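You operate a simulated robot arm through the tools that you are given. There is no shell and no other tool.

Carry out the task below with a simulated robot arm. There is one attempt and no reset: what you move stays moved.

Task
Make room in the clear box for the blue film roll and shut the lid.
Fine: stand the green carton and the white divider on the brown table. Set down upright: green carton, white divider.

The check looks at the end state, three seconds after you hand in, the way a careful person would. Anything else that was tipped, shoved, dropped, spilled or broken makes it a failure. A push-on lid holds only when it is set on centred and level and pressed home; a screw cap is set on level and turned clockwise until tight.

Robot
A 6-joint arm with a two-finger gripper, fixed in place. Base frame: the origin is on the floor under the middle of its stand, x ahead of it, y to its left, z up; the work surface is at about z = 74. Units: cm, degrees, N and s.
It reaches about 157.2 cm from its shoulder. Its first joint turns from -166.0 to 166.0 degrees. Payload 2.45 kg.
The TCP is the grasp point between the finger pads, 2 cm short of the fingertips. In the tool frame z runs along the fingers and y along their closing line. The gripper opens to 14 cm; its body begins 16.8 cm behind the TCP.
Orientation is that of the tool frame in the base frame, as [roll, pitch, yaw] about the fixed x, y, z axes, in that order (R = Rz(yaw) Ry(pitch) Rx(roll)). With the fingers straight down and closing along the base's y, the tool's x points along the base's -x, its y along +y and its z along -z.

Tools
- The arm moves only by the tool jog_arm. Its argument "steps" is a list of rows, each a list of 6 numbers: the shift along the tool's x, y, z in cm, then the turn, a rotation vector about the tool's x, y, z in degrees. In form: [[tx, ty, tz, ax, ay, az], ...]. A call has 1 to 20 rows; each row is the pose to reach, as a shift and turn from the pose commanded when the call began, along the tool's axes at that moment. "fingers" is the finger opening in cm, from 0 to 14, set as the call begins (left out, the last holds). Each row takes 0.2 s and may step no farther than 5 cm and 8.6 degrees from the row before; otherwise, or with a gripper value out of range, the whole call is refused. A pose out of reach is approached as far as the arm can. The call stops where the force on the tool passes 40 N (or 10 N more than at its start, if that is more) or the arm is blocked; 0.2 s more then pass. Each finger travels about 4.5 cm/s and halts on what it meets, pressing with about 38 N; the grip force reading is that of the motor and also rises with nothing between the fingers. The clock runs only during rows and for 0.2 s after the last one: add rows that repeat a pose to give the fingers time. The reply holds the time, the measured pose of the TCP, the force on the tool along the base axes, the opening and the grip force, in the units named above and with some noise, with the torque about the TCP (base axes, N m) and any sound that the robot's microphone picked up.
- Cameras (640 x 400 px; columns grow to the right, rows downward): "scene" is fixed at [21.96, 49.93, 150.47]; the picture's right is [-0.71, -0.71, 0.00], its down [-0.46, 0.46, -0.76] and it looks along [0.53, -0.54, -0.65] (base axes); focal length 340 px, centre (320, 200). "wrist" rides on the gripper at [7.8, 1.1, -20.9] in the tool frame; the picture's right is [-0.14, 0.99, 0.00], its down [-0.92, -0.13, -0.37] and it looks along [-0.36, -0.05, 0.93] (tool axes); focal length 280 px, centre (320, 200). There is no depth. A picture from a camera that has moved, and an enlarged one, comes with that camera's place and axes in the base frame and with its lens.
- camera(camera): a new picture of that camera. It takes no simulated time.
- inspect(camera, box): a new picture of the part [left, top, right, bottom] of that camera's present view, enlarged. It takes no simulated time.
- hand_in(): hands the job in; it is judged then, once.

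Nothing tells you positions but the pictures and the camera data. Unless the task says otherwise, let go and move clear before handing in.

The tools are called by a JSON object that holds its "api" and its "payload". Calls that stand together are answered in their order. jog_arm: Moves the arm, as the interface text tells. Its arguments: {"type":"object","properties":{"steps":{"type":"array","items":{"type":"array","items":{"type":"number"}}},"fingers":{"type":"number"}},"required":["steps"]} The other tools are called the same way: camera (camera) takes a picture; inspect (camera, box) takes an enlarged picture of a part of a camera's view; hand_in () hands the job in.

At the start:

```text
time_s: 0.0
position: [78.72, -4.38, 111.61]
ee_rot: [180.0, 0.0, 179.9]
contact_force: [-1.1, -0.1, 0.4]
moment: [0.03, 0.01, -0.01]
width: 14.01
grasp_force: 0.0
```

scene: 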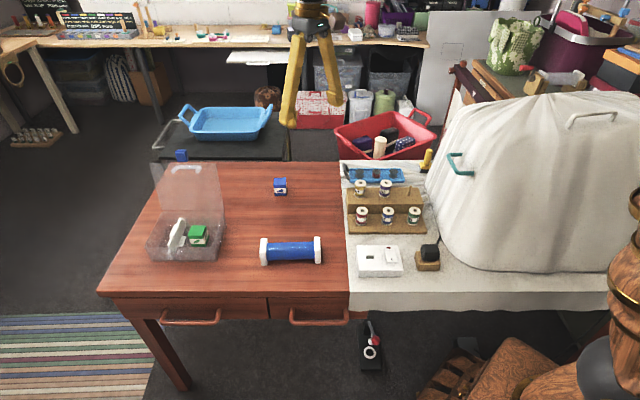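
wrist: 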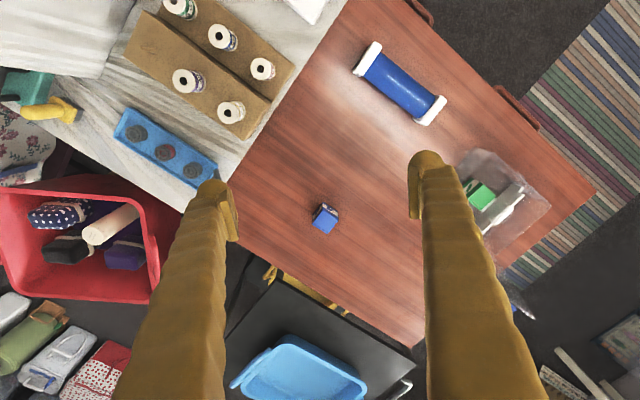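

I see a clear hinged box with a green carton and a white divider inside, a blue film roll lying on the brown table, and a small blue carton. I'll look closer before moving.

{"api": "inspect", "payload": {"camera": "scene", "box": [130, 150, 250, 270]}}

{"api": "inspect", "payload": {"camera": "scene", "box": [230, 160, 350, 280]}}

{"api": "inspect", "payload": {"camera": "wrist", "box": [430, 130, 590, 250]}}

```text
3.33 times, centred on (190, 210) of scene
camera zoom: at [21.96, 49.93, 150.47], right [-0.71, -0.71, 0.0], down [-0.46, 0.46, -0.76], along [0.53, -0.54, -0.65], focal length 1133 px, centre (753, 167)
```

zoom: 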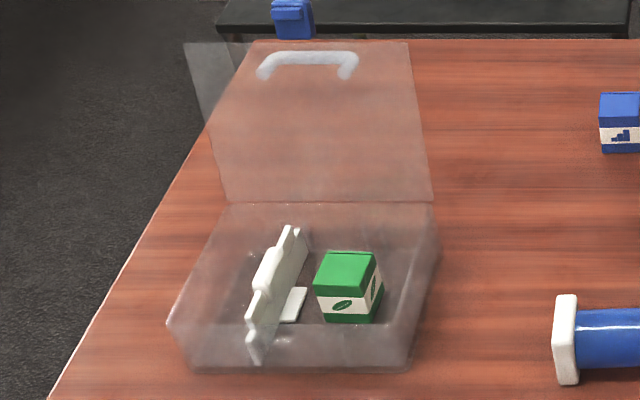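

```text
3.33 times, centred on (290, 220) of scene
camera zoom: at [21.96, 49.93, 150.47], right [-0.71, -0.71, 0.0], down [-0.46, 0.46, -0.76], along [0.53, -0.54, -0.65], focal length 1133 px, centre (420, 133)
```

zoom: 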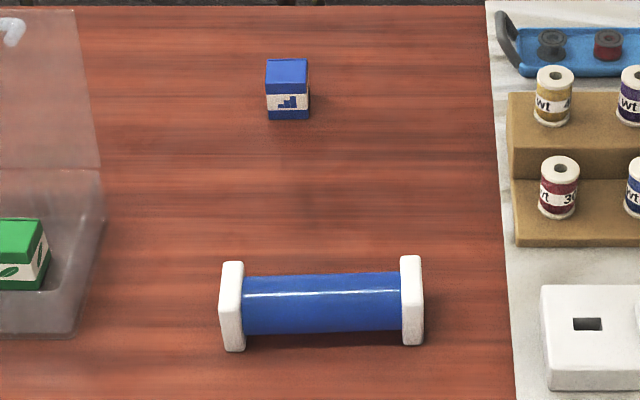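

```text
3.33 times, centred on (510, 190) of wrist
camera zoom: at [70.96, -3.31, 132.54], right [0.14, 0.99, 0.0], down [0.92, -0.13, 0.37], along [0.36, -0.05, -0.93], focal length 935 px, centre (-313, 233)
```

zoom: 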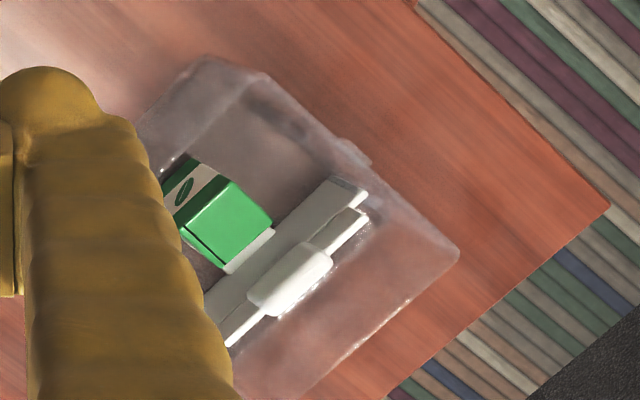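

The lidded box sits near (98, 28), with its hinge along the 45° direction, and the lid is open leaning back. I'll move above it with the tool yawed 45° to get a better view.

{"api": "jog_arm", "payload": {"steps": [[-2.0, 3.8, 0, 0, 0, 5.625], [-4.0, 7.6, 0, 0, 0, 11.25], [-6.0, 11.4, 0, 0, 0, 16.875], [-8.0, 15.2, 0, 0, 0, 22.5], [-10.0, 19.0, 0, 0, 0, 28.125], [-12.0, 22.8, 0, 0, 0, 33.75], [-14.0, 26.6, 0, 0, 0, 39.375], [-16.0, 30.4, 0, 0, 0, 45], [-16.0, 30.4, 0, 0, 0, 45]], "fingers": 14}}

{"api": "camera", "payload": {"camera": "wrist"}}

{"api": "camera", "payload": {"camera": "scene"}}

```text
time_s: 2.0
position: [94.72, 26.16, 111.69]
ee_rot: [-179.9, 0.0, 134.8]
contact_force: [-0.3, 0.4, -0.2]
moment: [0.03, 0.03, 0.0]
width: 13.99
grasp_force: 0.0
```

```text
taken
camera wrist: at [90.08, 32.41, 132.65], right [0.8, 0.6, 0.0], down [0.56, -0.74, 0.37], along [0.22, -0.29, -0.93], focal length 280 px, centre (320, 200)
```

wrist: 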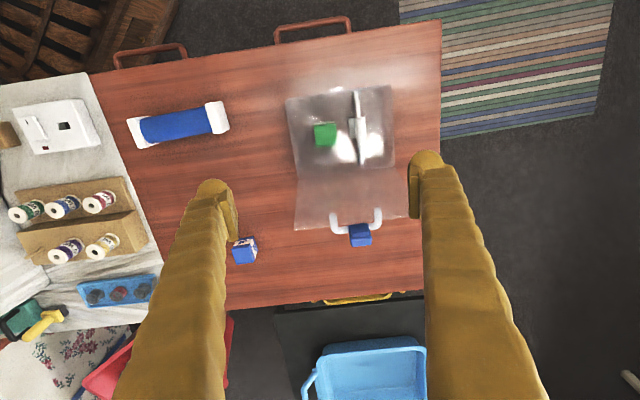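

```text
taken
```

scene: 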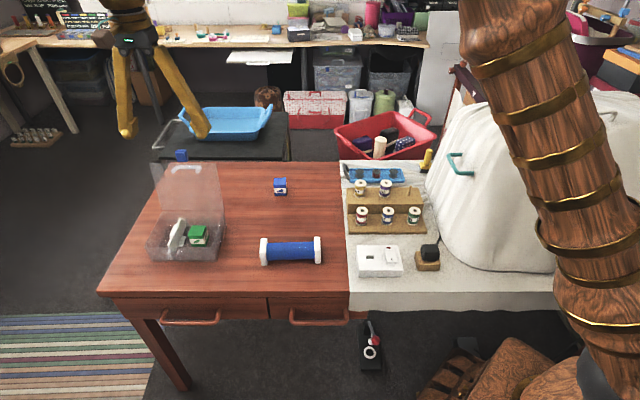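

{"api": "inspect", "payload": {"camera": "wrist", "box": [270, 70, 430, 170]}}

{"api": "inspect", "payload": {"camera": "wrist", "box": [220, 150, 440, 290]}}

{"api": "inspect", "payload": {"camera": "wrist", "box": [110, 80, 250, 170]}}

{"api": "inspect", "payload": {"camera": "scene", "box": [140, 200, 240, 270]}}

{"api": "inspect", "payload": {"camera": "scene", "box": [140, 140, 240, 210]}}

```text
4.00 times, centred on (350, 120) of wrist
camera zoom: at [90.08, 32.41, 132.65], right [0.8, 0.6, 0.0], down [0.56, -0.74, 0.37], along [0.22, -0.29, -0.93], focal length 1122 px, centre (200, 520)
```

zoom: 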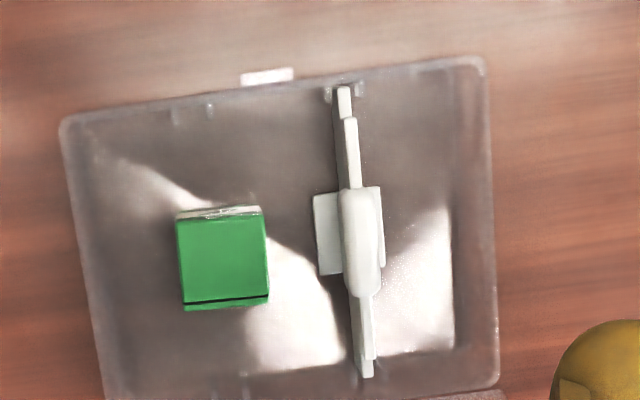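

```text
2.86 times, centred on (330, 220) of wrist
camera zoom: at [90.08, 32.41, 132.65], right [0.8, 0.6, 0.0], down [0.56, -0.74, 0.37], along [0.22, -0.29, -0.93], focal length 801 px, centre (291, 143)
```

zoom: 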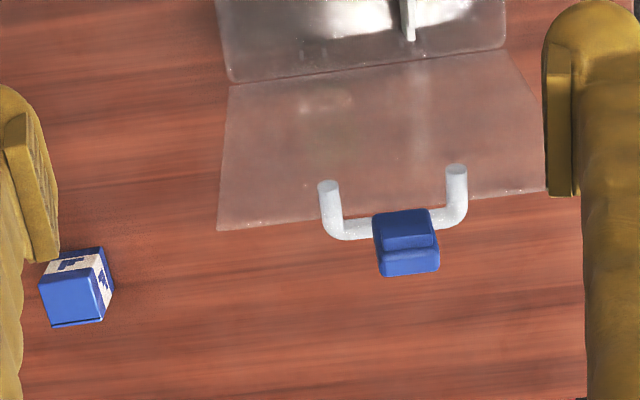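

```text
4.44 times, centred on (180, 125) of wrist
camera zoom: at [90.08, 32.41, 132.65], right [0.8, 0.6, 0.0], down [0.56, -0.74, 0.37], along [0.22, -0.29, -0.93], focal length 1246 px, centre (942, 533)
```

zoom: 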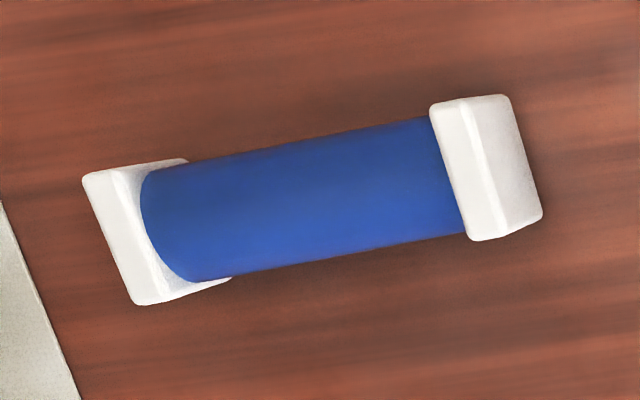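

```text
5.71 times, centred on (190, 235) of scene
camera zoom: at [21.96, 49.93, 150.47], right [-0.71, -0.71, 0.0], down [-0.46, 0.46, -0.76], along [0.53, -0.54, -0.65], focal length 1942 px, centre (1063, 0)
```

zoom: 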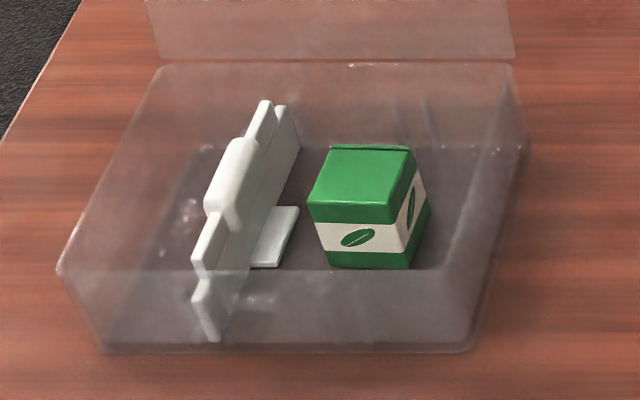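

```text
5.71 times, centred on (190, 175) of scene
camera zoom: at [21.96, 49.93, 150.47], right [-0.71, -0.71, 0.0], down [-0.46, 0.46, -0.76], along [0.53, -0.54, -0.65], focal length 1942 px, centre (1063, 343)
```

zoom: 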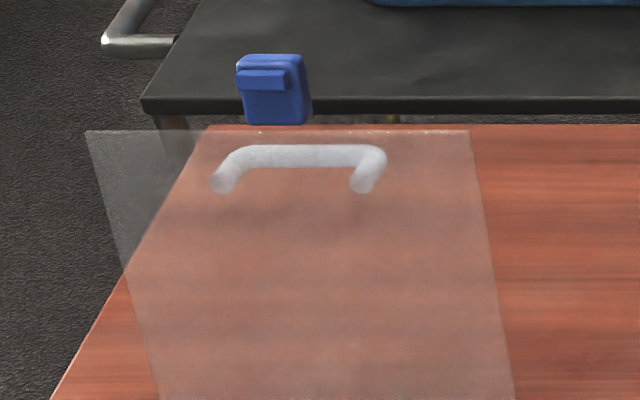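

The lid leans back with a handle and a blue latch at its free edge. I'll rotate the tool so that it closes across the box depth, hover over the green carton, and look again.

{"api": "jog_arm", "payload": {"steps": [[-0.07, 0.09, 0.7, 0, 0, -8.2], [-0.13, 0.17, 1.4, 0, 0, -16.4], [-0.2, 0.26, 2.1, 0, 0, -24.6], [-0.27, 0.34, 2.8, 0, 0, -32.8], [-0.33, 0.43, 3.5, 0, 0, -41], [-0.4, 0.51, 4.2, 0, 0, -49.2], [-0.46, 0.6, 4.9, 0, 0, -57.4], [-0.53, 0.68, 5.6, 0, 0, -65.6], [-0.6, 0.77, 6.3, 0, 0, -73.8], [-0.66, 0.85, 7.0, 0, 0, -82], [-0.73, 0.94, 7.7, 0, 0, -90], [-0.73, 0.94, 7.7, 0, 0, -90]], "fingers": 8}}

{"api": "camera", "payload": {"camera": "wrist"}}

{"api": "camera", "payload": {"camera": "scene"}}

```text
time_s: 4.6
position: [95.82, 26.18, 103.89]
ee_rot: [180.0, 0.0, -135.0]
contact_force: [0.7, -0.1, -0.8]
moment: [0.01, -0.03, -0.02]
width: 8.0
grasp_force: 0.0
```

```text
taken
camera wrist: at [89.64, 21.35, 124.86], right [-0.6, 0.8, 0.0], down [0.74, 0.56, 0.37], along [0.29, 0.22, -0.93], focal length 280 px, centre (320, 200)
```

wrist: 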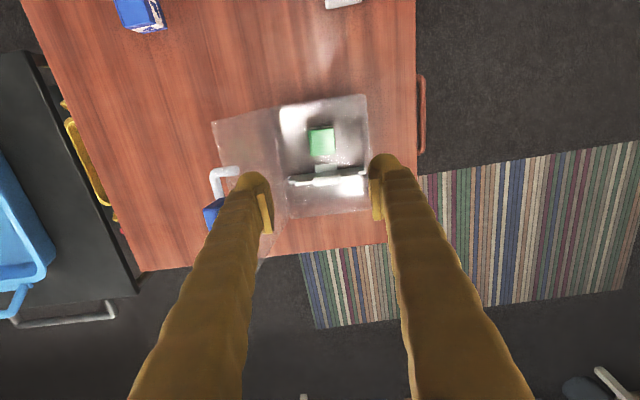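

```text
taken
```

scene: 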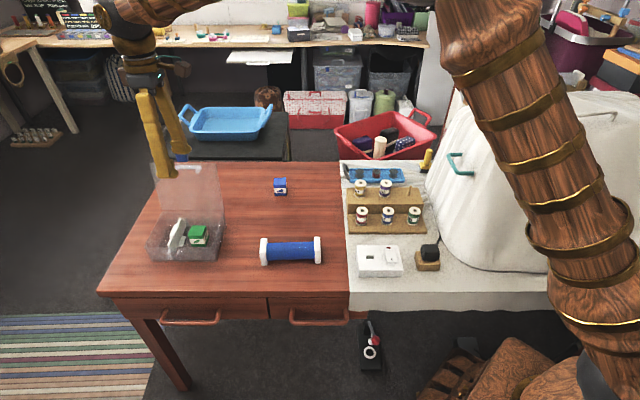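

{"api": "inspect", "payload": {"camera": "wrist", "box": [200, 80, 400, 220]}}

{"api": "inspect", "payload": {"camera": "scene", "box": [120, 60, 260, 200]}}

```text
2.86 times, centred on (300, 150) of wrist
camera zoom: at [89.64, 21.35, 124.86], right [-0.6, 0.8, 0.0], down [0.74, 0.56, 0.37], along [0.29, 0.22, -0.93], focal length 801 px, centre (377, 343)
```

zoom: 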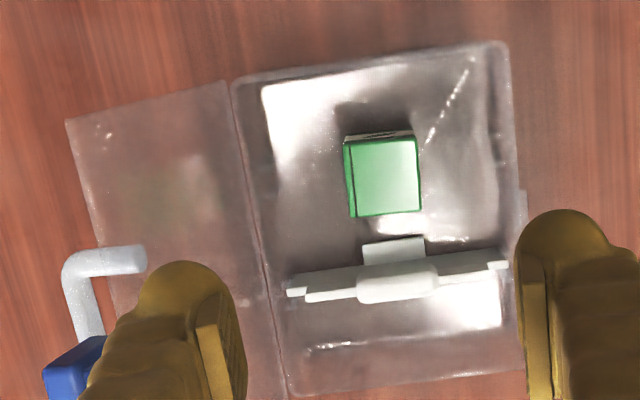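

```text
2.86 times, centred on (190, 130) of scene
camera zoom: at [21.96, 49.93, 150.47], right [-0.71, -0.71, 0.0], down [-0.46, 0.46, -0.76], along [0.53, -0.54, -0.65], focal length 971 px, centre (691, 400)
```

zoom: 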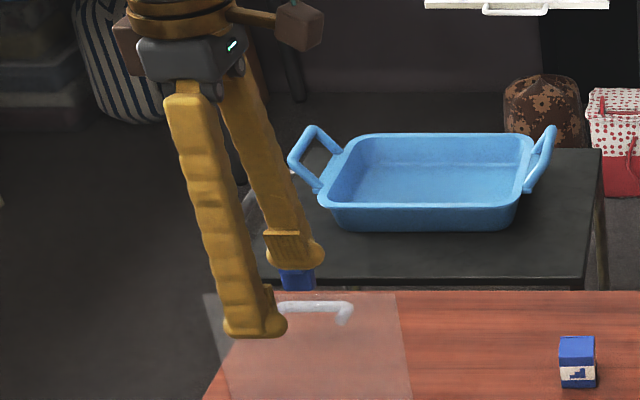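

The carton centre appears to be at about (95.7, 26.4), almost directly below the TCP and aligned with the tool. I'll narrow the opening and descend most of the way, then check.

{"api": "jog_arm", "payload": {"steps": [[0, 0.1, 4, 0, 0, 0], [0, 0.1, 8, 0, 0, 0], [0, 0.1, 12, 0, 0, 0], [0, 0.1, 16, 0, 0, 0], [0, 0.1, 20, 0, 0, 0], [0, 0.1, 20, 0, 0, 0]], "fingers": 6.6}}

{"api": "inspect", "payload": {"camera": "wrist", "box": [200, 50, 440, 250]}}

{"api": "inspect", "payload": {"camera": "scene", "box": [120, 130, 260, 270]}}

```text
time_s: 6.0
position: [95.8, 26.34, 83.89]
ee_rot: [-180.0, 0.0, -135.0]
contact_force: [0.7, 0.1, -0.6]
moment: [0.01, 0.01, 0.03]
width: 6.57
grasp_force: 0.1
```

```text
2.00 times, centred on (320, 150) of wrist
camera zoom: at [89.6, 21.56, 104.88], right [-0.6, 0.8, 0.0], down [0.74, 0.56, 0.37], along [0.29, 0.22, -0.93], focal length 561 px, centre (320, 300)
```

zoom: 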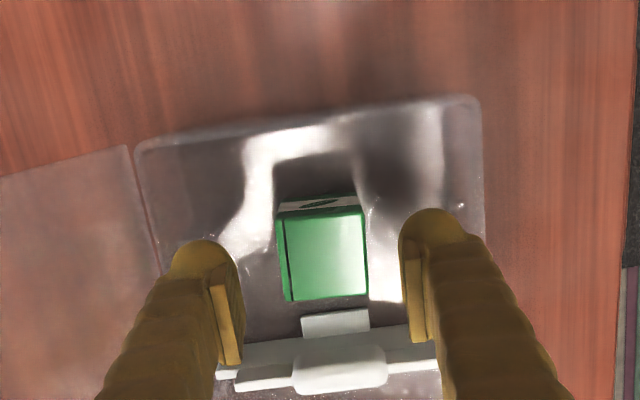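

```text
2.86 times, centred on (190, 200) of scene
camera zoom: at [21.96, 49.93, 150.47], right [-0.71, -0.71, 0.0], down [-0.46, 0.46, -0.76], along [0.53, -0.54, -0.65], focal length 971 px, centre (691, 200)
```

zoom: 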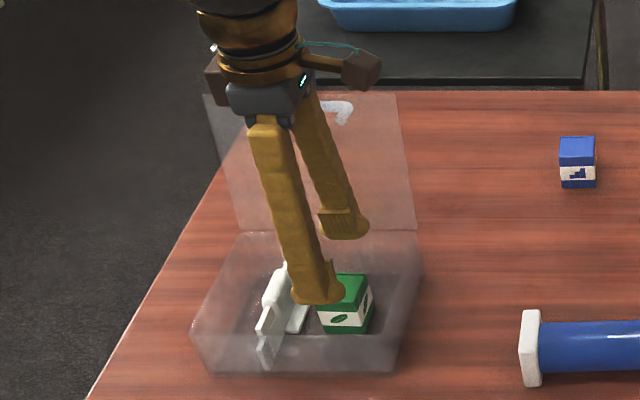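

The carton is centred between the fingers. I'll lower the last 6.6 cm and close on it.

{"api": "jog_arm", "payload": {"steps": [[-0.1, 0, 2.5, 0, 0, 0], [-0.1, 0, 5, 0, 0, 0], [-0.1, 0, 6.6, 0, 0, 0], [-0.1, 0, 6.6, 0, 0, 0]]}}

{"api": "inspect", "payload": {"camera": "scene", "box": [120, 130, 260, 270]}}

{"api": "inspect", "payload": {"camera": "wrist", "box": [200, 50, 440, 250]}}

```text
time_s: 7.0
position: [95.85, 26.19, 77.21]
ee_rot: [180.0, 0.0, -135.0]
contact_force: [-0.2, -0.6, -0.2]
moment: [0.03, 0.02, 0.01]
width: 6.62
grasp_force: 0.0
```

```text
2.86 times, centred on (190, 200) of scene
camera zoom: at [21.96, 49.93, 150.47], right [-0.71, -0.71, 0.0], down [-0.46, 0.46, -0.76], along [0.53, -0.54, -0.65], focal length 971 px, centre (691, 200)
```

zoom: 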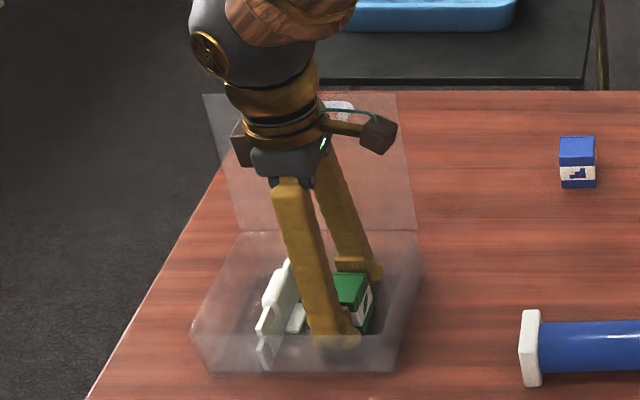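

```text
2.00 times, centred on (320, 150) of wrist
camera zoom: at [89.65, 21.51, 98.18], right [-0.6, 0.8, 0.0], down [0.74, 0.56, 0.37], along [0.29, 0.22, -0.93], focal length 561 px, centre (320, 300)
```

zoom: 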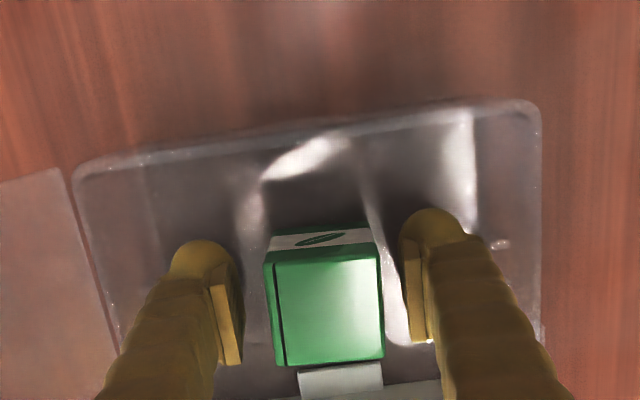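

{"api": "jog_arm", "payload": {"steps": [[0, 0, 0, 0, 0, 0], [0, 0, 0, 0, 0, 0], [0, 0, 0, 0, 0, 0], [0, 0, 0, 0, 0, 0]], "fingers": 3.6}}

{"api": "inspect", "payload": {"camera": "wrist", "box": [200, 50, 440, 250]}}

```text
time_s: 8.0
position: [95.79, 26.35, 77.35]
ee_rot: [-180.0, 0.0, -135.1]
contact_force: [0.3, -0.2, -0.4]
moment: [0.0, -0.02, -0.01]
width: 4.07
grasp_force: 38.0
```

```text
2.00 times, centred on (320, 150) of wrist
camera zoom: at [89.66, 21.51, 98.19], right [-0.6, 0.8, 0.0], down [0.74, 0.56, 0.37], along [0.29, 0.22, -0.93], focal length 561 px, centre (320, 300)
```

zoom: 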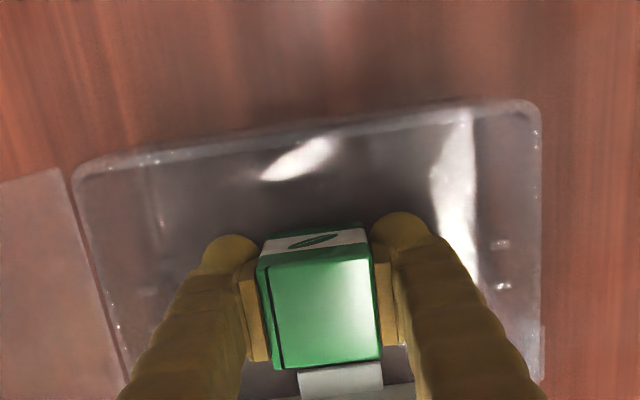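

{"api": "jog_arm", "payload": {"steps": [[0, 0, -1, 0, 0, 0], [0, 0, -3, 0, 0, 0], [0, 0, -6, 0, 0, 0], [0, 0, -10, 0, 0, 0], [0, 0, -14, 0, 0, 0], [0, 0, -14, 0, 0, 0]]}}

{"api": "camera", "payload": {"camera": "scene"}}

```text
time_s: 9.4
position: [95.68, 26.41, 91.16]
ee_rot: [179.9, 0.0, -134.9]
contact_force: [0.9, -0.1, -0.9]
moment: [0.04, 0.01, 0.02]
width: 4.04
grasp_force: 38.1
```

```text
taken
```

scene: 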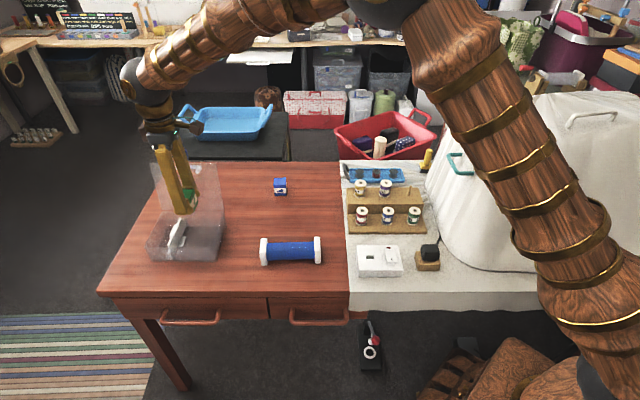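

{"api": "jog_arm", "payload": {"steps": [[4.5, 0, 0, 0, 0, 0], [9, 0, 0, 0, 0, 0], [13.5, -1, 0, 0, 0, 0], [18, -3, 0, 0, 0, 0], [22, -5, 0, 0, 0, 0], [26, -7, 0, 0, 0, 0], [28, -9, 0, 0, 0, 0], [28, -9, 0, 0, 0, 0]]}}

{"api": "camera", "payload": {"camera": "scene"}}

{"api": "camera", "payload": {"camera": "wrist"}}

```text
time_s: 11.2
position: [82.36, 0.01, 91.4]
ee_rot: [180.0, 0.0, -134.9]
contact_force: [-0.4, 0.1, -0.7]
moment: [0.0, -0.01, 0.0]
width: 4.06
grasp_force: 38.0
```

```text
taken
```

scene: 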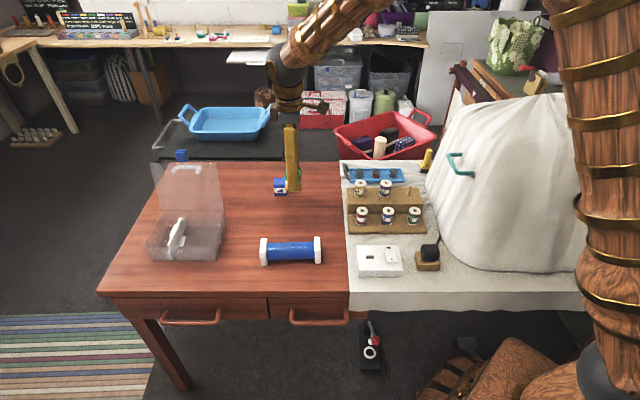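

```text
taken
camera wrist: at [76.2, -4.77, 112.22], right [-0.6, 0.8, 0.0], down [0.74, 0.56, 0.37], along [0.29, 0.22, -0.93], focal length 280 px, centre (320, 200)
```

wrist: 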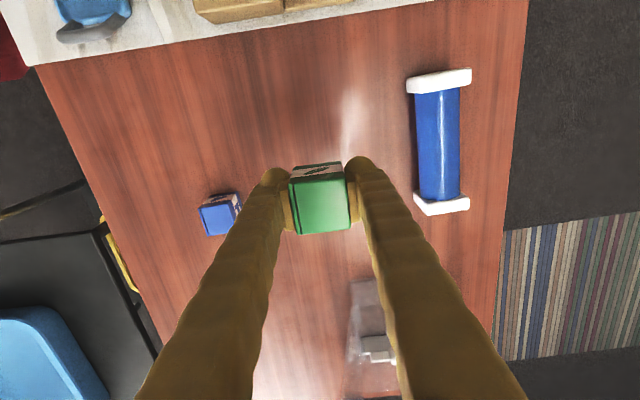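

{"api": "jog_arm", "payload": {"steps": [[0, 0, 4.5, 0, 0, 0], [0, 0, 9, 0, 0, 0], [0, 0, 12, 0, 0, 0], [0, 0, 13.4, 0, 0, 0], [0, 0, 13.4, 0, 0, 0]]}}

{"api": "inspect", "payload": {"camera": "scene", "box": [250, 160, 350, 260]}}

```text
time_s: 12.4
position: [82.51, 0.12, 77.94]
ee_rot: [180.0, 0.0, -134.9]
contact_force: [-0.3, -0.4, -0.4]
moment: [0.02, -0.02, 0.0]
width: 4.06
grasp_force: 38.0
```

```text
4.00 times, centred on (300, 210) of scene
camera zoom: at [21.96, 49.93, 150.47], right [-0.71, -0.71, 0.0], down [-0.46, 0.46, -0.76], along [0.53, -0.54, -0.65], focal length 1360 px, centre (400, 160)
```

zoom: 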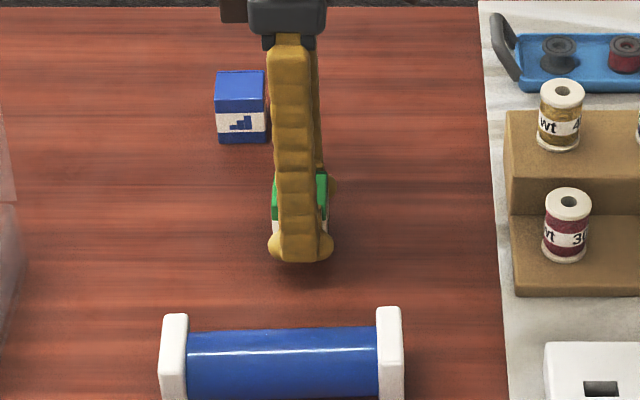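

Nothing has touched the table yet. I'll lower in tiny increments and watch the force.

{"api": "jog_arm", "payload": {"steps": [[0, 0, 0.3, 0, 0, 0], [0, 0, 0.6, 0, 0, 0], [0, 0, 0.6, 0, 0, 0]]}}

```text
time_s: 13.2
position: [82.44, 0.1, 77.34]
ee_rot: [180.0, 0.1, -135.0]
contact_force: [0.3, 0.5, -0.7]
moment: [0.02, -0.01, 0.01]
width: 4.07
grasp_force: 38.2
```

{"api": "jog_arm", "payload": {"steps": [[0, 0, 0.15, 0, 0, 0], [0, 0, 0.15, 0, 0, 0]]}}

{"api": "jog_arm", "payload": {"steps": [[0, 0, 0.15, 0, 0, 0], [0, 0, 0.15, 0, 0, 0]]}}

```text
time_s: 13.8
position: [82.35, 0.22, 77.12]
ee_rot: [-180.0, 0.0, -134.9]
contact_force: [0.2, 0.6, -0.1]
moment: [0.02, 0.0, 0.01]
width: 4.06
grasp_force: 38.9
```

```text
time_s: 14.4
position: [82.5, 0.19, 76.81]
ee_rot: [-179.9, 0.1, -135.0]
contact_force: [-0.6, -0.2, 0.4]
moment: [0.0, 0.01, 0.0]
width: 4.08
grasp_force: 38.3
```

{"api": "jog_arm", "payload": {"steps": [[0, 0, 0.1, 0, 0, 0], [0, 0, 0.1, 0, 0, 0]]}}

{"api": "jog_arm", "payload": {"steps": [[0, 0, 0.1, 0, 0, 0], [0, 0, 0.1, 0, 0, 0]]}}

{"api": "inspect", "payload": {"camera": "scene", "box": [270, 190, 330, 230]}}

```text
time_s: 15.0
position: [82.42, 0.11, 76.95]
ee_rot: [180.0, 0.1, -135.0]
contact_force: [-1.2, -0.7, 5.9]
moment: [-0.01, 0.06, -0.01]
width: 4.04
grasp_force: 38.0
```

```text
time_s: 15.6
position: [82.49, 0.07, 76.84]
ee_rot: [-179.8, 0.1, -134.9]
contact_force: [-2.8, 7.3, 24.8]
moment: [0.16, 0.08, 0.03]
width: 4.04
grasp_force: 38.2
```

```text
10.00 times, centred on (300, 210) of scene
camera zoom: at [21.96, 49.93, 150.47], right [-0.71, -0.71, 0.0], down [-0.46, 0.46, -0.76], along [0.53, -0.54, -0.65], focal length 3399 px, centre (520, 100)
```

zoom: 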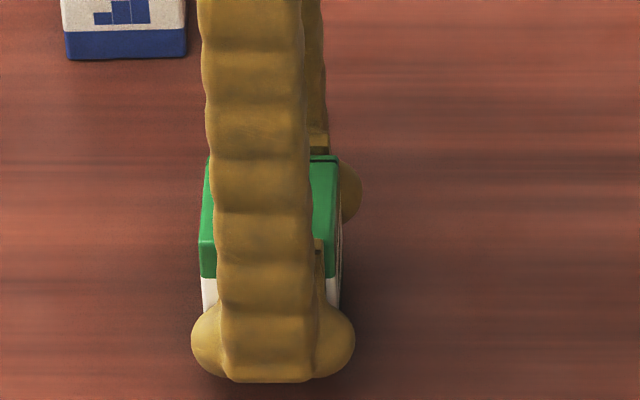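

Contact with the table, so the carton is resting. I'll relieve the load slightly, open, and go straight up.

{"api": "jog_arm", "payload": {"steps": [[0, 0, -0.12, 0, 0, 0], [0, 0, -0.12, 0, 0, 0]]}}

{"api": "jog_arm", "payload": {"steps": [[0, 0, 0, 0, 0, 0], [0, 0, 0, 0, 0, 0], [0, 0, 0, 0, 0, 0], [0, 0, 0, 0, 0, 0]], "fingers": 6.6}}

{"api": "jog_arm", "payload": {"steps": [[0, 0, -2, 0, 0, 0], [0, 0, -5, 0, 0, 0], [0, 0, -9, 0, 0, 0], [0, 0, -13.5, 0, 0, 0], [0, 0, -18, 0, 0, 0], [0, 0, -18, 0, 0, 0]]}}

{"api": "camera", "payload": {"camera": "scene"}}

{"api": "camera", "payload": {"camera": "wrist"}}

```text
time_s: 16.2
position: [82.31, 0.09, 76.8]
ee_rot: [-180.0, 0.0, -135.0]
contact_force: [2.9, -0.5, 6.2]
moment: [-0.04, -0.11, -0.01]
width: 4.07
grasp_force: 37.9
```

```text
time_s: 17.2
position: [82.51, 0.17, 76.9]
ee_rot: [-180.0, 0.1, -135.0]
contact_force: [-0.4, 0.3, 1.2]
moment: [-0.03, 0.01, 0.0]
width: 6.61
grasp_force: 0.1
```

```text
time_s: 18.6
position: [82.33, 0.0, 94.98]
ee_rot: [180.0, 0.0, -135.0]
contact_force: [0.2, -0.1, 0.1]
moment: [-0.02, 0.01, 0.01]
width: 6.58
grasp_force: 0.1
```

```text
taken
```

scene: 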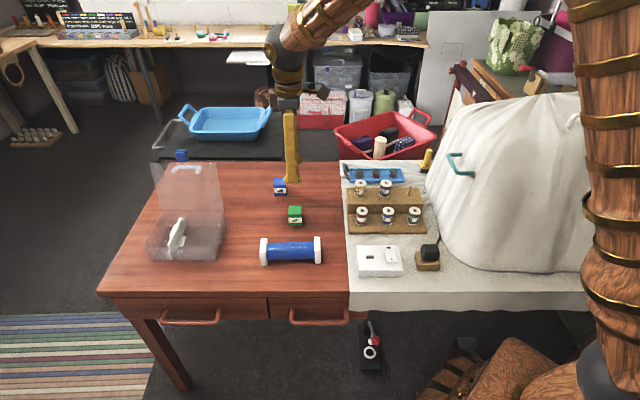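

```text
taken
camera wrist: at [76.12, -4.85, 115.93], right [-0.6, 0.8, 0.0], down [0.74, 0.56, 0.37], along [0.29, 0.22, -0.93], focal length 280 px, centre (320, 200)
```

wrist: 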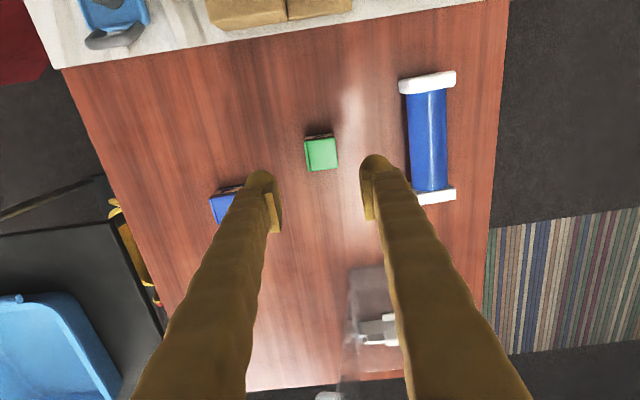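

The green carton stands upright on the table. Next is the white divider: I'll rise, rotate back 90° and hover over its grip.

{"api": "jog_arm", "payload": {"steps": [[0, 0, -4, 0, 0, 8.2], [0, 0, -8, 0, 0, 16.4], [-3, 2, -11, 0, 0, 24.6], [-7, 4, -12, 0, 0, 32.8], [-11, 6, -12, 0, 0, 41], [-15, 8, -12, 0, 0, 49.2], [-19.5, 9.4, -12, 0, 0, 57.4], [-24, 9.4, -12, 0, 0, 65.6], [-28.5, 9.4, -12, 0, 0, 73.8], [-32.5, 9.4, -12, 0, 0, 82], [-34.3, 9.4, -12, 0, 0, 90], [-34.3, 9.4, -12, 0, 0, 90]], "fingers": 8}}

{"api": "camera", "payload": {"camera": "wrist"}}

{"api": "inspect", "payload": {"camera": "wrist", "box": [240, 80, 400, 180]}}

```text
time_s: 21.2
position: [99.93, 31.21, 107.11]
ee_rot: [-180.0, 0.0, 135.0]
contact_force: [-0.3, 0.2, 0.3]
moment: [0.01, 0.0, 0.0]
width: 7.98
grasp_force: 0.0
```

```text
taken
camera wrist: at [95.33, 37.48, 127.88], right [0.8, 0.6, 0.0], down [0.56, -0.74, 0.37], along [0.22, -0.29, -0.93], focal length 280 px, centre (320, 200)
```

wrist: 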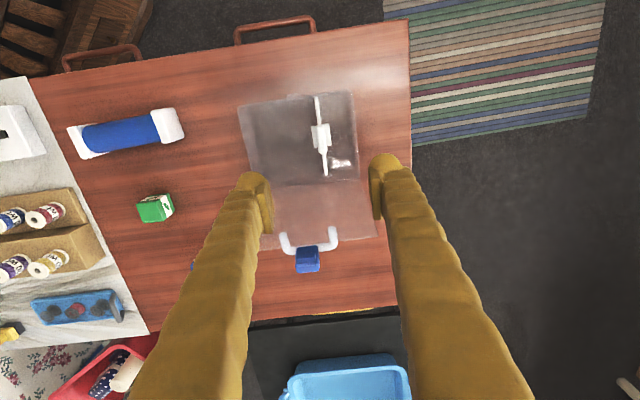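

```text
4.00 times, centred on (320, 130) of wrist
camera zoom: at [95.33, 37.48, 127.88], right [0.8, 0.6, 0.0], down [0.56, -0.74, 0.37], along [0.22, -0.29, -0.93], focal length 1122 px, centre (320, 480)
```

zoom: 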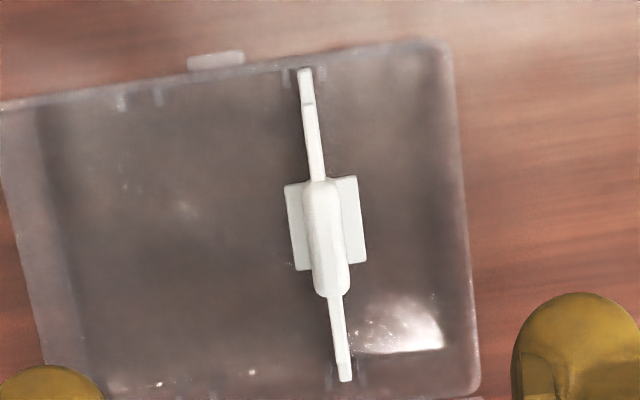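

{"api": "jog_arm", "payload": {"steps": [[-0.14, 0.35, 4.5, 0, 0, 0], [-0.14, 0.35, 9, 0, 0, 0], [-0.14, 0.35, 13.5, 0, 0, 0], [-0.14, 0.35, 18, 0, 0, 0], [-0.14, 0.35, 22, 0, 0, 0], [-0.14, 0.35, 22, 0, 0, 0]], "fingers": 3.8}}

{"api": "inspect", "payload": {"camera": "wrist", "box": [220, 80, 420, 230]}}

{"api": "inspect", "payload": {"camera": "scene", "box": [120, 150, 240, 270]}}

```text
time_s: 22.6
position: [100.57, 31.17, 84.98]
ee_rot: [-180.0, 0.1, 134.9]
contact_force: [0.6, -0.3, 0.3]
moment: [-0.01, -0.03, 0.02]
width: 3.81
grasp_force: 0.1
```

```text
2.67 times, centred on (320, 155) of wrist
camera zoom: at [95.84, 37.4, 105.88], right [0.8, 0.6, 0.0], down [0.56, -0.74, 0.37], along [0.22, -0.29, -0.93], focal length 748 px, centre (320, 320)
```

zoom: 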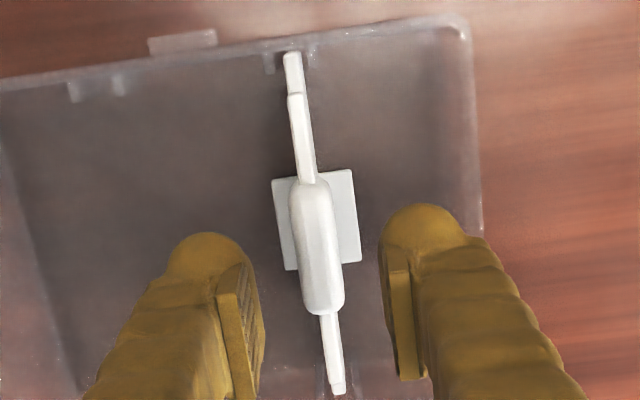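

```text
3.33 times, centred on (180, 210) of scene
camera zoom: at [21.96, 49.93, 150.47], right [-0.71, -0.71, 0.0], down [-0.46, 0.46, -0.76], along [0.53, -0.54, -0.65], focal length 1133 px, centre (787, 167)
```

zoom: 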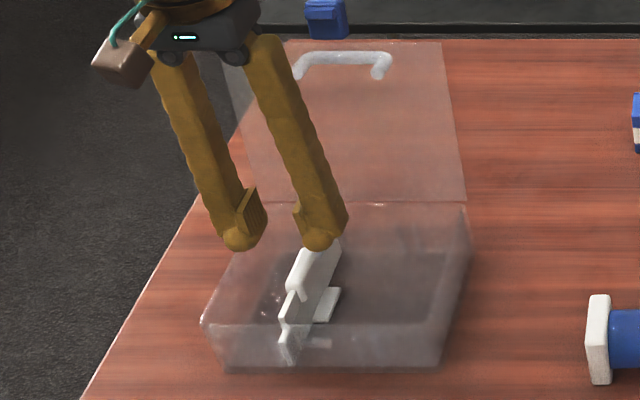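

The handle is well centred between the fingers. I'll shift 0.5 cm toward the front and lower to grip height.

{"api": "jog_arm", "payload": {"steps": [[0.5, 0, 1.5, 0, 0, 0], [0.5, 0, 3, 0, 0, 0], [0.5, 0, 5, 0, 0, 0], [0.5, 0, 6.4, 0, 0, 0], [0.5, 0, 6.4, 0, 0, 0]]}}

{"api": "inspect", "payload": {"camera": "wrist", "box": [220, 80, 420, 230]}}

{"api": "inspect", "payload": {"camera": "scene", "box": [140, 190, 240, 270]}}

```text
time_s: 23.8
position: [100.03, 31.54, 78.4]
ee_rot: [180.0, 0.0, 135.0]
contact_force: [0.9, 0.0, -0.2]
moment: [0.01, 0.0, 0.02]
width: 3.78
grasp_force: 0.1
```

```text
2.67 times, centred on (320, 155) of wrist
camera zoom: at [95.32, 37.77, 99.43], right [0.8, 0.6, 0.0], down [0.56, -0.74, 0.37], along [0.22, -0.29, -0.93], focal length 748 px, centre (320, 320)
```

zoom: 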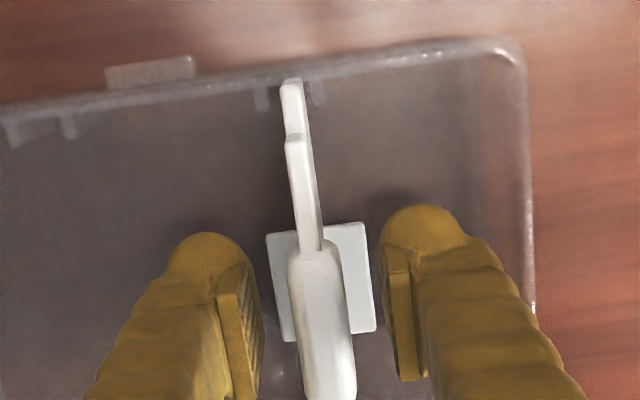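

```text
5.00 times, centred on (190, 230) of scene
camera zoom: at [21.96, 49.93, 150.47], right [-0.71, -0.71, 0.0], down [-0.46, 0.46, -0.76], along [0.53, -0.54, -0.65], focal length 1699 px, centre (970, 50)
```

zoom: 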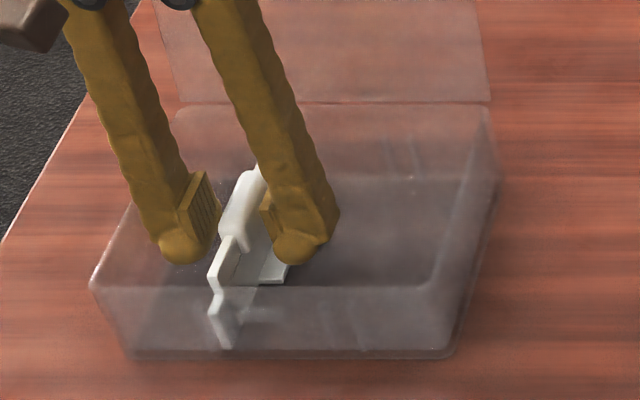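

{"api": "jog_arm", "payload": {"steps": [[0, 0, 0, 0, 0, 0], [0, 0, 0, 0, 0, 0], [0, 0, 0, 0, 0, 0], [0, 0, 0, 0, 0, 0]], "fingers": 0.8}}

{"api": "inspect", "payload": {"camera": "wrist", "box": [220, 80, 420, 230]}}

{"api": "inspect", "payload": {"camera": "scene", "box": [140, 190, 240, 270]}}

```text
time_s: 24.8
position: [100.05, 31.53, 78.41]
ee_rot: [180.0, 0.0, 135.0]
contact_force: [0.9, -0.3, 0.3]
moment: [-0.02, 0.02, 0.03]
width: 1.4
grasp_force: 37.6
```

```text
2.67 times, centred on (320, 155) of wrist
camera zoom: at [95.33, 37.77, 99.44], right [0.8, 0.6, 0.0], down [0.56, -0.74, 0.37], along [0.22, -0.29, -0.93], focal length 748 px, centre (320, 320)
```

zoom: 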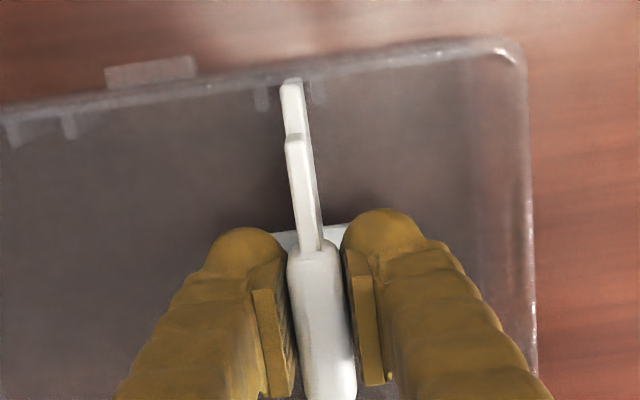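

```text
5.00 times, centred on (190, 230) of scene
camera zoom: at [21.96, 49.93, 150.47], right [-0.71, -0.71, 0.0], down [-0.46, 0.46, -0.76], along [0.53, -0.54, -0.65], focal length 1699 px, centre (970, 50)
```

zoom: 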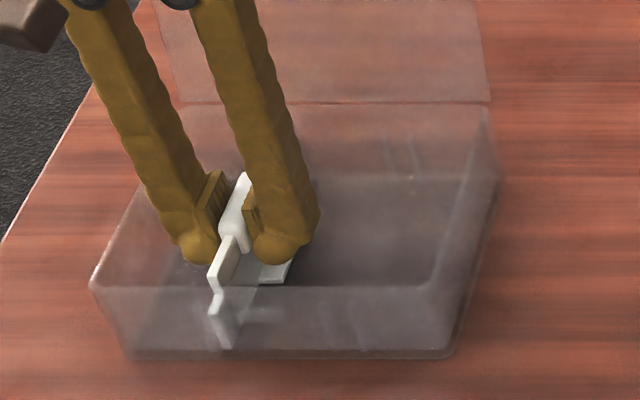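

Gripped at 1.4 cm. I'll lift slowly and straight up.

{"api": "jog_arm", "payload": {"steps": [[0, 0, -0.5, 0, 0, 0], [0, 0, -1, 0, 0, 0], [0, 0, -2, 0, 0, 0], [0, 0, -3, 0, 0, 0], [0, 0, -3, 0, 0, 0]]}}

{"api": "inspect", "payload": {"camera": "scene", "box": [120, 150, 240, 270]}}

```text
time_s: 26.0
position: [100.01, 31.63, 81.61]
ee_rot: [179.9, 0.0, 135.0]
contact_force: [0.2, 0.2, -0.3]
moment: [0.02, -0.01, 0.0]
width: 1.42
grasp_force: 37.4
```

```text
3.33 times, centred on (180, 210) of scene
camera zoom: at [21.96, 49.93, 150.47], right [-0.71, -0.71, 0.0], down [-0.46, 0.46, -0.76], along [0.53, -0.54, -0.65], focal length 1133 px, centre (787, 167)
```

zoom: 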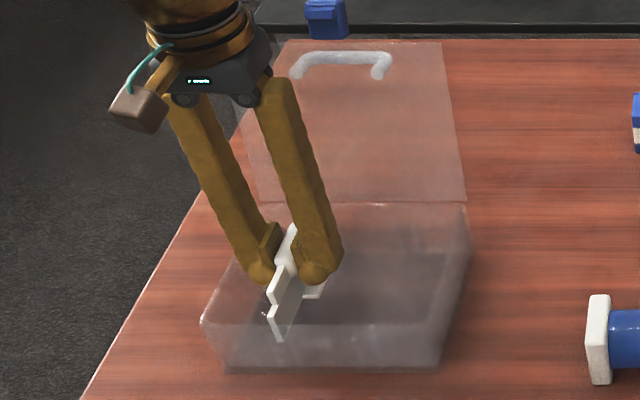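

{"api": "jog_arm", "payload": {"steps": [[0, 0, -4, 0, 0, 0], [0, 0, -8, 0, 0, 0], [0, 0, -12, 0, 0, 0], [0, -4, -14, 0, 0, 0], [0, -8.5, -14, 0, 0, 0], [0, -13, -14, 0, 0, 0], [0, -17.5, -14, 0, 0, 0], [-2, -21, -14, 0, 0, 0], [-6, -22.5, -14, 0, 0, 0], [-9.6, -22.5, -14, 0, 0, 0], [-9.6, -22.5, -14, 0, 0, 0]]}}

{"api": "camera", "payload": {"camera": "scene"}}

{"api": "camera", "payload": {"camera": "wrist"}}

```text
time_s: 28.4
position: [91.26, 8.85, 95.64]
ee_rot: [-180.0, 0.0, 135.0]
contact_force: [-0.5, -1.1, 0.0]
moment: [0.0, 0.02, -0.04]
width: 1.42
grasp_force: 38.1
```

```text
taken
```

scene: 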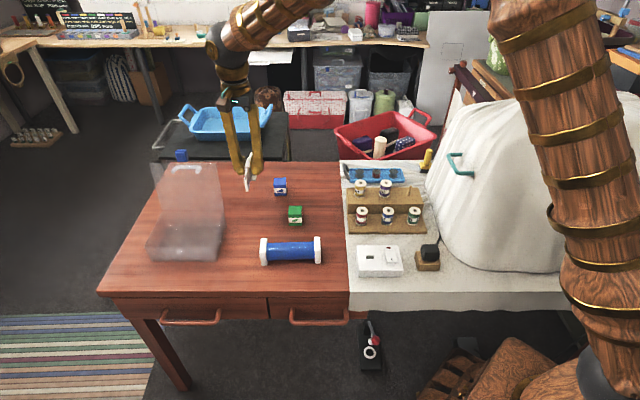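

```text
taken
camera wrist: at [86.48, 15.11, 116.45], right [0.8, 0.6, 0.0], down [0.56, -0.74, 0.37], along [0.22, -0.29, -0.93], focal length 280 px, centre (320, 200)
```

wrist: 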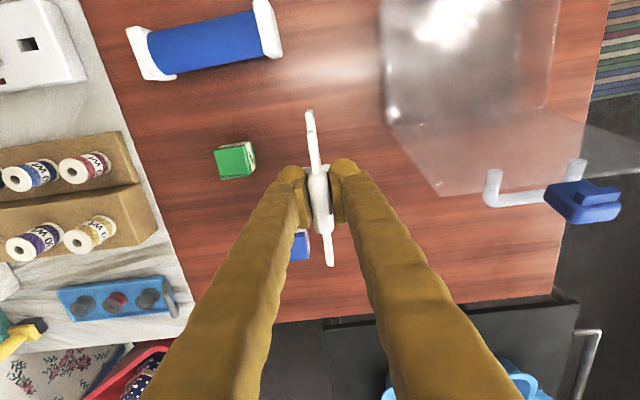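

{"api": "jog_arm", "payload": {"steps": [[0, 0, 4.5, 0, 0, 0], [0, 0, 9, 0, 0, 0], [0, 0, 13, 0, 0, 0], [0, 0, 16, 0, 0, 0], [0, 0, 16.6, 0, 0, 0], [0, 0, 16.6, 0, 0, 0]]}}

{"api": "inspect", "payload": {"camera": "scene", "box": [210, 160, 310, 240]}}

```text
time_s: 29.8
position: [90.97, 8.85, 78.98]
ee_rot: [180.0, 0.0, 135.0]
contact_force: [0.5, -0.5, -0.4]
moment: [0.04, 0.05, -0.01]
width: 1.4
grasp_force: 38.0
```

```text
5.00 times, centred on (260, 200) of scene
camera zoom: at [21.96, 49.93, 150.47], right [-0.71, -0.71, 0.0], down [-0.46, 0.46, -0.76], along [0.53, -0.54, -0.65], focal length 1699 px, centre (620, 200)
```

zoom: 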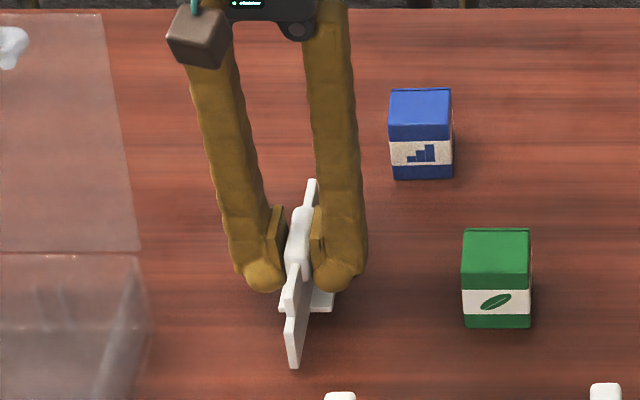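

{"api": "jog_arm", "payload": {"steps": [[0, 0, 0.3, 0, 0, 0], [0, 0, 0.6, 0, 0, 0], [0, 0, 0.6, 0, 0, 0]]}}

{"api": "jog_arm", "payload": {"steps": [[0, 0, 0.15, 0, 0, 0], [0, 0, 0.15, 0, 0, 0]]}}

{"api": "jog_arm", "payload": {"steps": [[0, 0, 0.1, 0, 0, 0], [0, 0, 0.1, 0, 0, 0]]}}

```text
time_s: 30.6
position: [90.96, 8.84, 78.43]
ee_rot: [-180.0, 0.0, 135.0]
contact_force: [-1.0, 0.8, 0.4]
moment: [0.0, -0.03, 0.0]
width: 1.4
grasp_force: 37.8
```

```text
time_s: 31.2
position: [90.97, 8.87, 78.15]
ee_rot: [179.9, 0.0, 135.1]
contact_force: [-0.2, -0.1, -0.5]
moment: [-0.02, -0.01, 0.0]
width: 1.39
grasp_force: 38.0
```

```text
time_s: 31.8
position: [90.95, 8.88, 78.06]
ee_rot: [-180.0, 0.0, 134.9]
contact_force: [-1.0, 2.1, 10.8]
moment: [0.08, 0.01, 0.0]
width: 1.39
grasp_force: 37.5
```

The divider's foot is on the table. I'll open, rise and check that it stands.

{"api": "jog_arm", "payload": {"steps": [[0, 0, -0.05, 0, 0, 0], [0, 0, -0.05, 0, 0, 0]]}}

{"api": "jog_arm", "payload": {"steps": [[0, 0, 0, 0, 0, 0], [0, 0, 0, 0, 0, 0], [0, 0, 0, 0, 0, 0], [0, 0, 0, 0, 0, 0]], "fingers": 4}}

{"api": "inspect", "payload": {"camera": "scene", "box": [210, 160, 310, 240]}}

{"api": "jog_arm", "payload": {"steps": [[0, 0, -2, 0, 0, 0], [0, 0, -5, 0, 0, 0], [0, 0, -9, 0, 0, 0], [0, 0, -13.5, 0, 0, 0], [0, 0, -18, 0, 0, 0], [0, 0, -22, 0, 0, 0], [0, 0, -22, 0, 0, 0]]}}

{"api": "camera", "payload": {"camera": "scene"}}

{"api": "camera", "payload": {"camera": "wrist"}}

```text
time_s: 32.4
position: [91.01, 8.95, 78.09]
ee_rot: [180.0, 0.0, 135.0]
contact_force: [-0.2, 1.3, 5.0]
moment: [-0.05, -0.1, 0.04]
width: 1.41
grasp_force: 38.2
```

```text
time_s: 33.4
position: [90.94, 8.74, 77.99]
ee_rot: [179.9, 0.0, 135.0]
contact_force: [0.2, -0.1, -0.4]
moment: [-0.02, -0.03, 0.0]
width: 4.02
grasp_force: 0.1
```

```text
5.00 times, centred on (260, 200) of scene
camera zoom: at [21.96, 49.93, 150.47], right [-0.71, -0.71, 0.0], down [-0.46, 0.46, -0.76], along [0.53, -0.54, -0.65], focal length 1699 px, centre (620, 200)
```

zoom: 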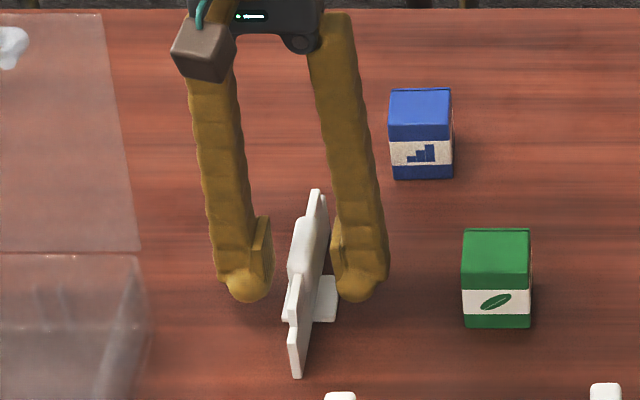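

```text
time_s: 35.0
position: [91.03, 8.89, 100.01]
ee_rot: [179.9, 0.0, 135.0]
contact_force: [-0.9, 0.1, -0.2]
moment: [0.02, -0.01, -0.01]
width: 3.98
grasp_force: 0.0
```

```text
taken
```

scene: 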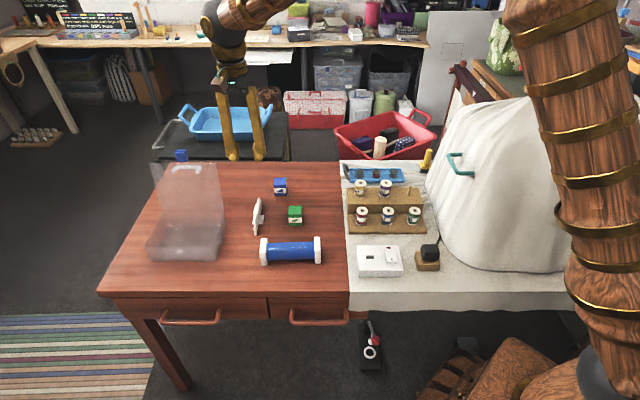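

```text
taken
camera wrist: at [86.34, 15.21, 120.96], right [0.8, 0.6, 0.0], down [0.56, -0.74, 0.37], along [0.22, -0.29, -0.93], focal length 280 px, centre (320, 200)
```

wrist: 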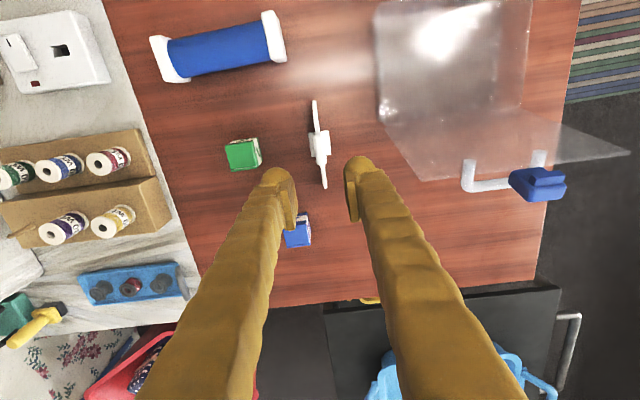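

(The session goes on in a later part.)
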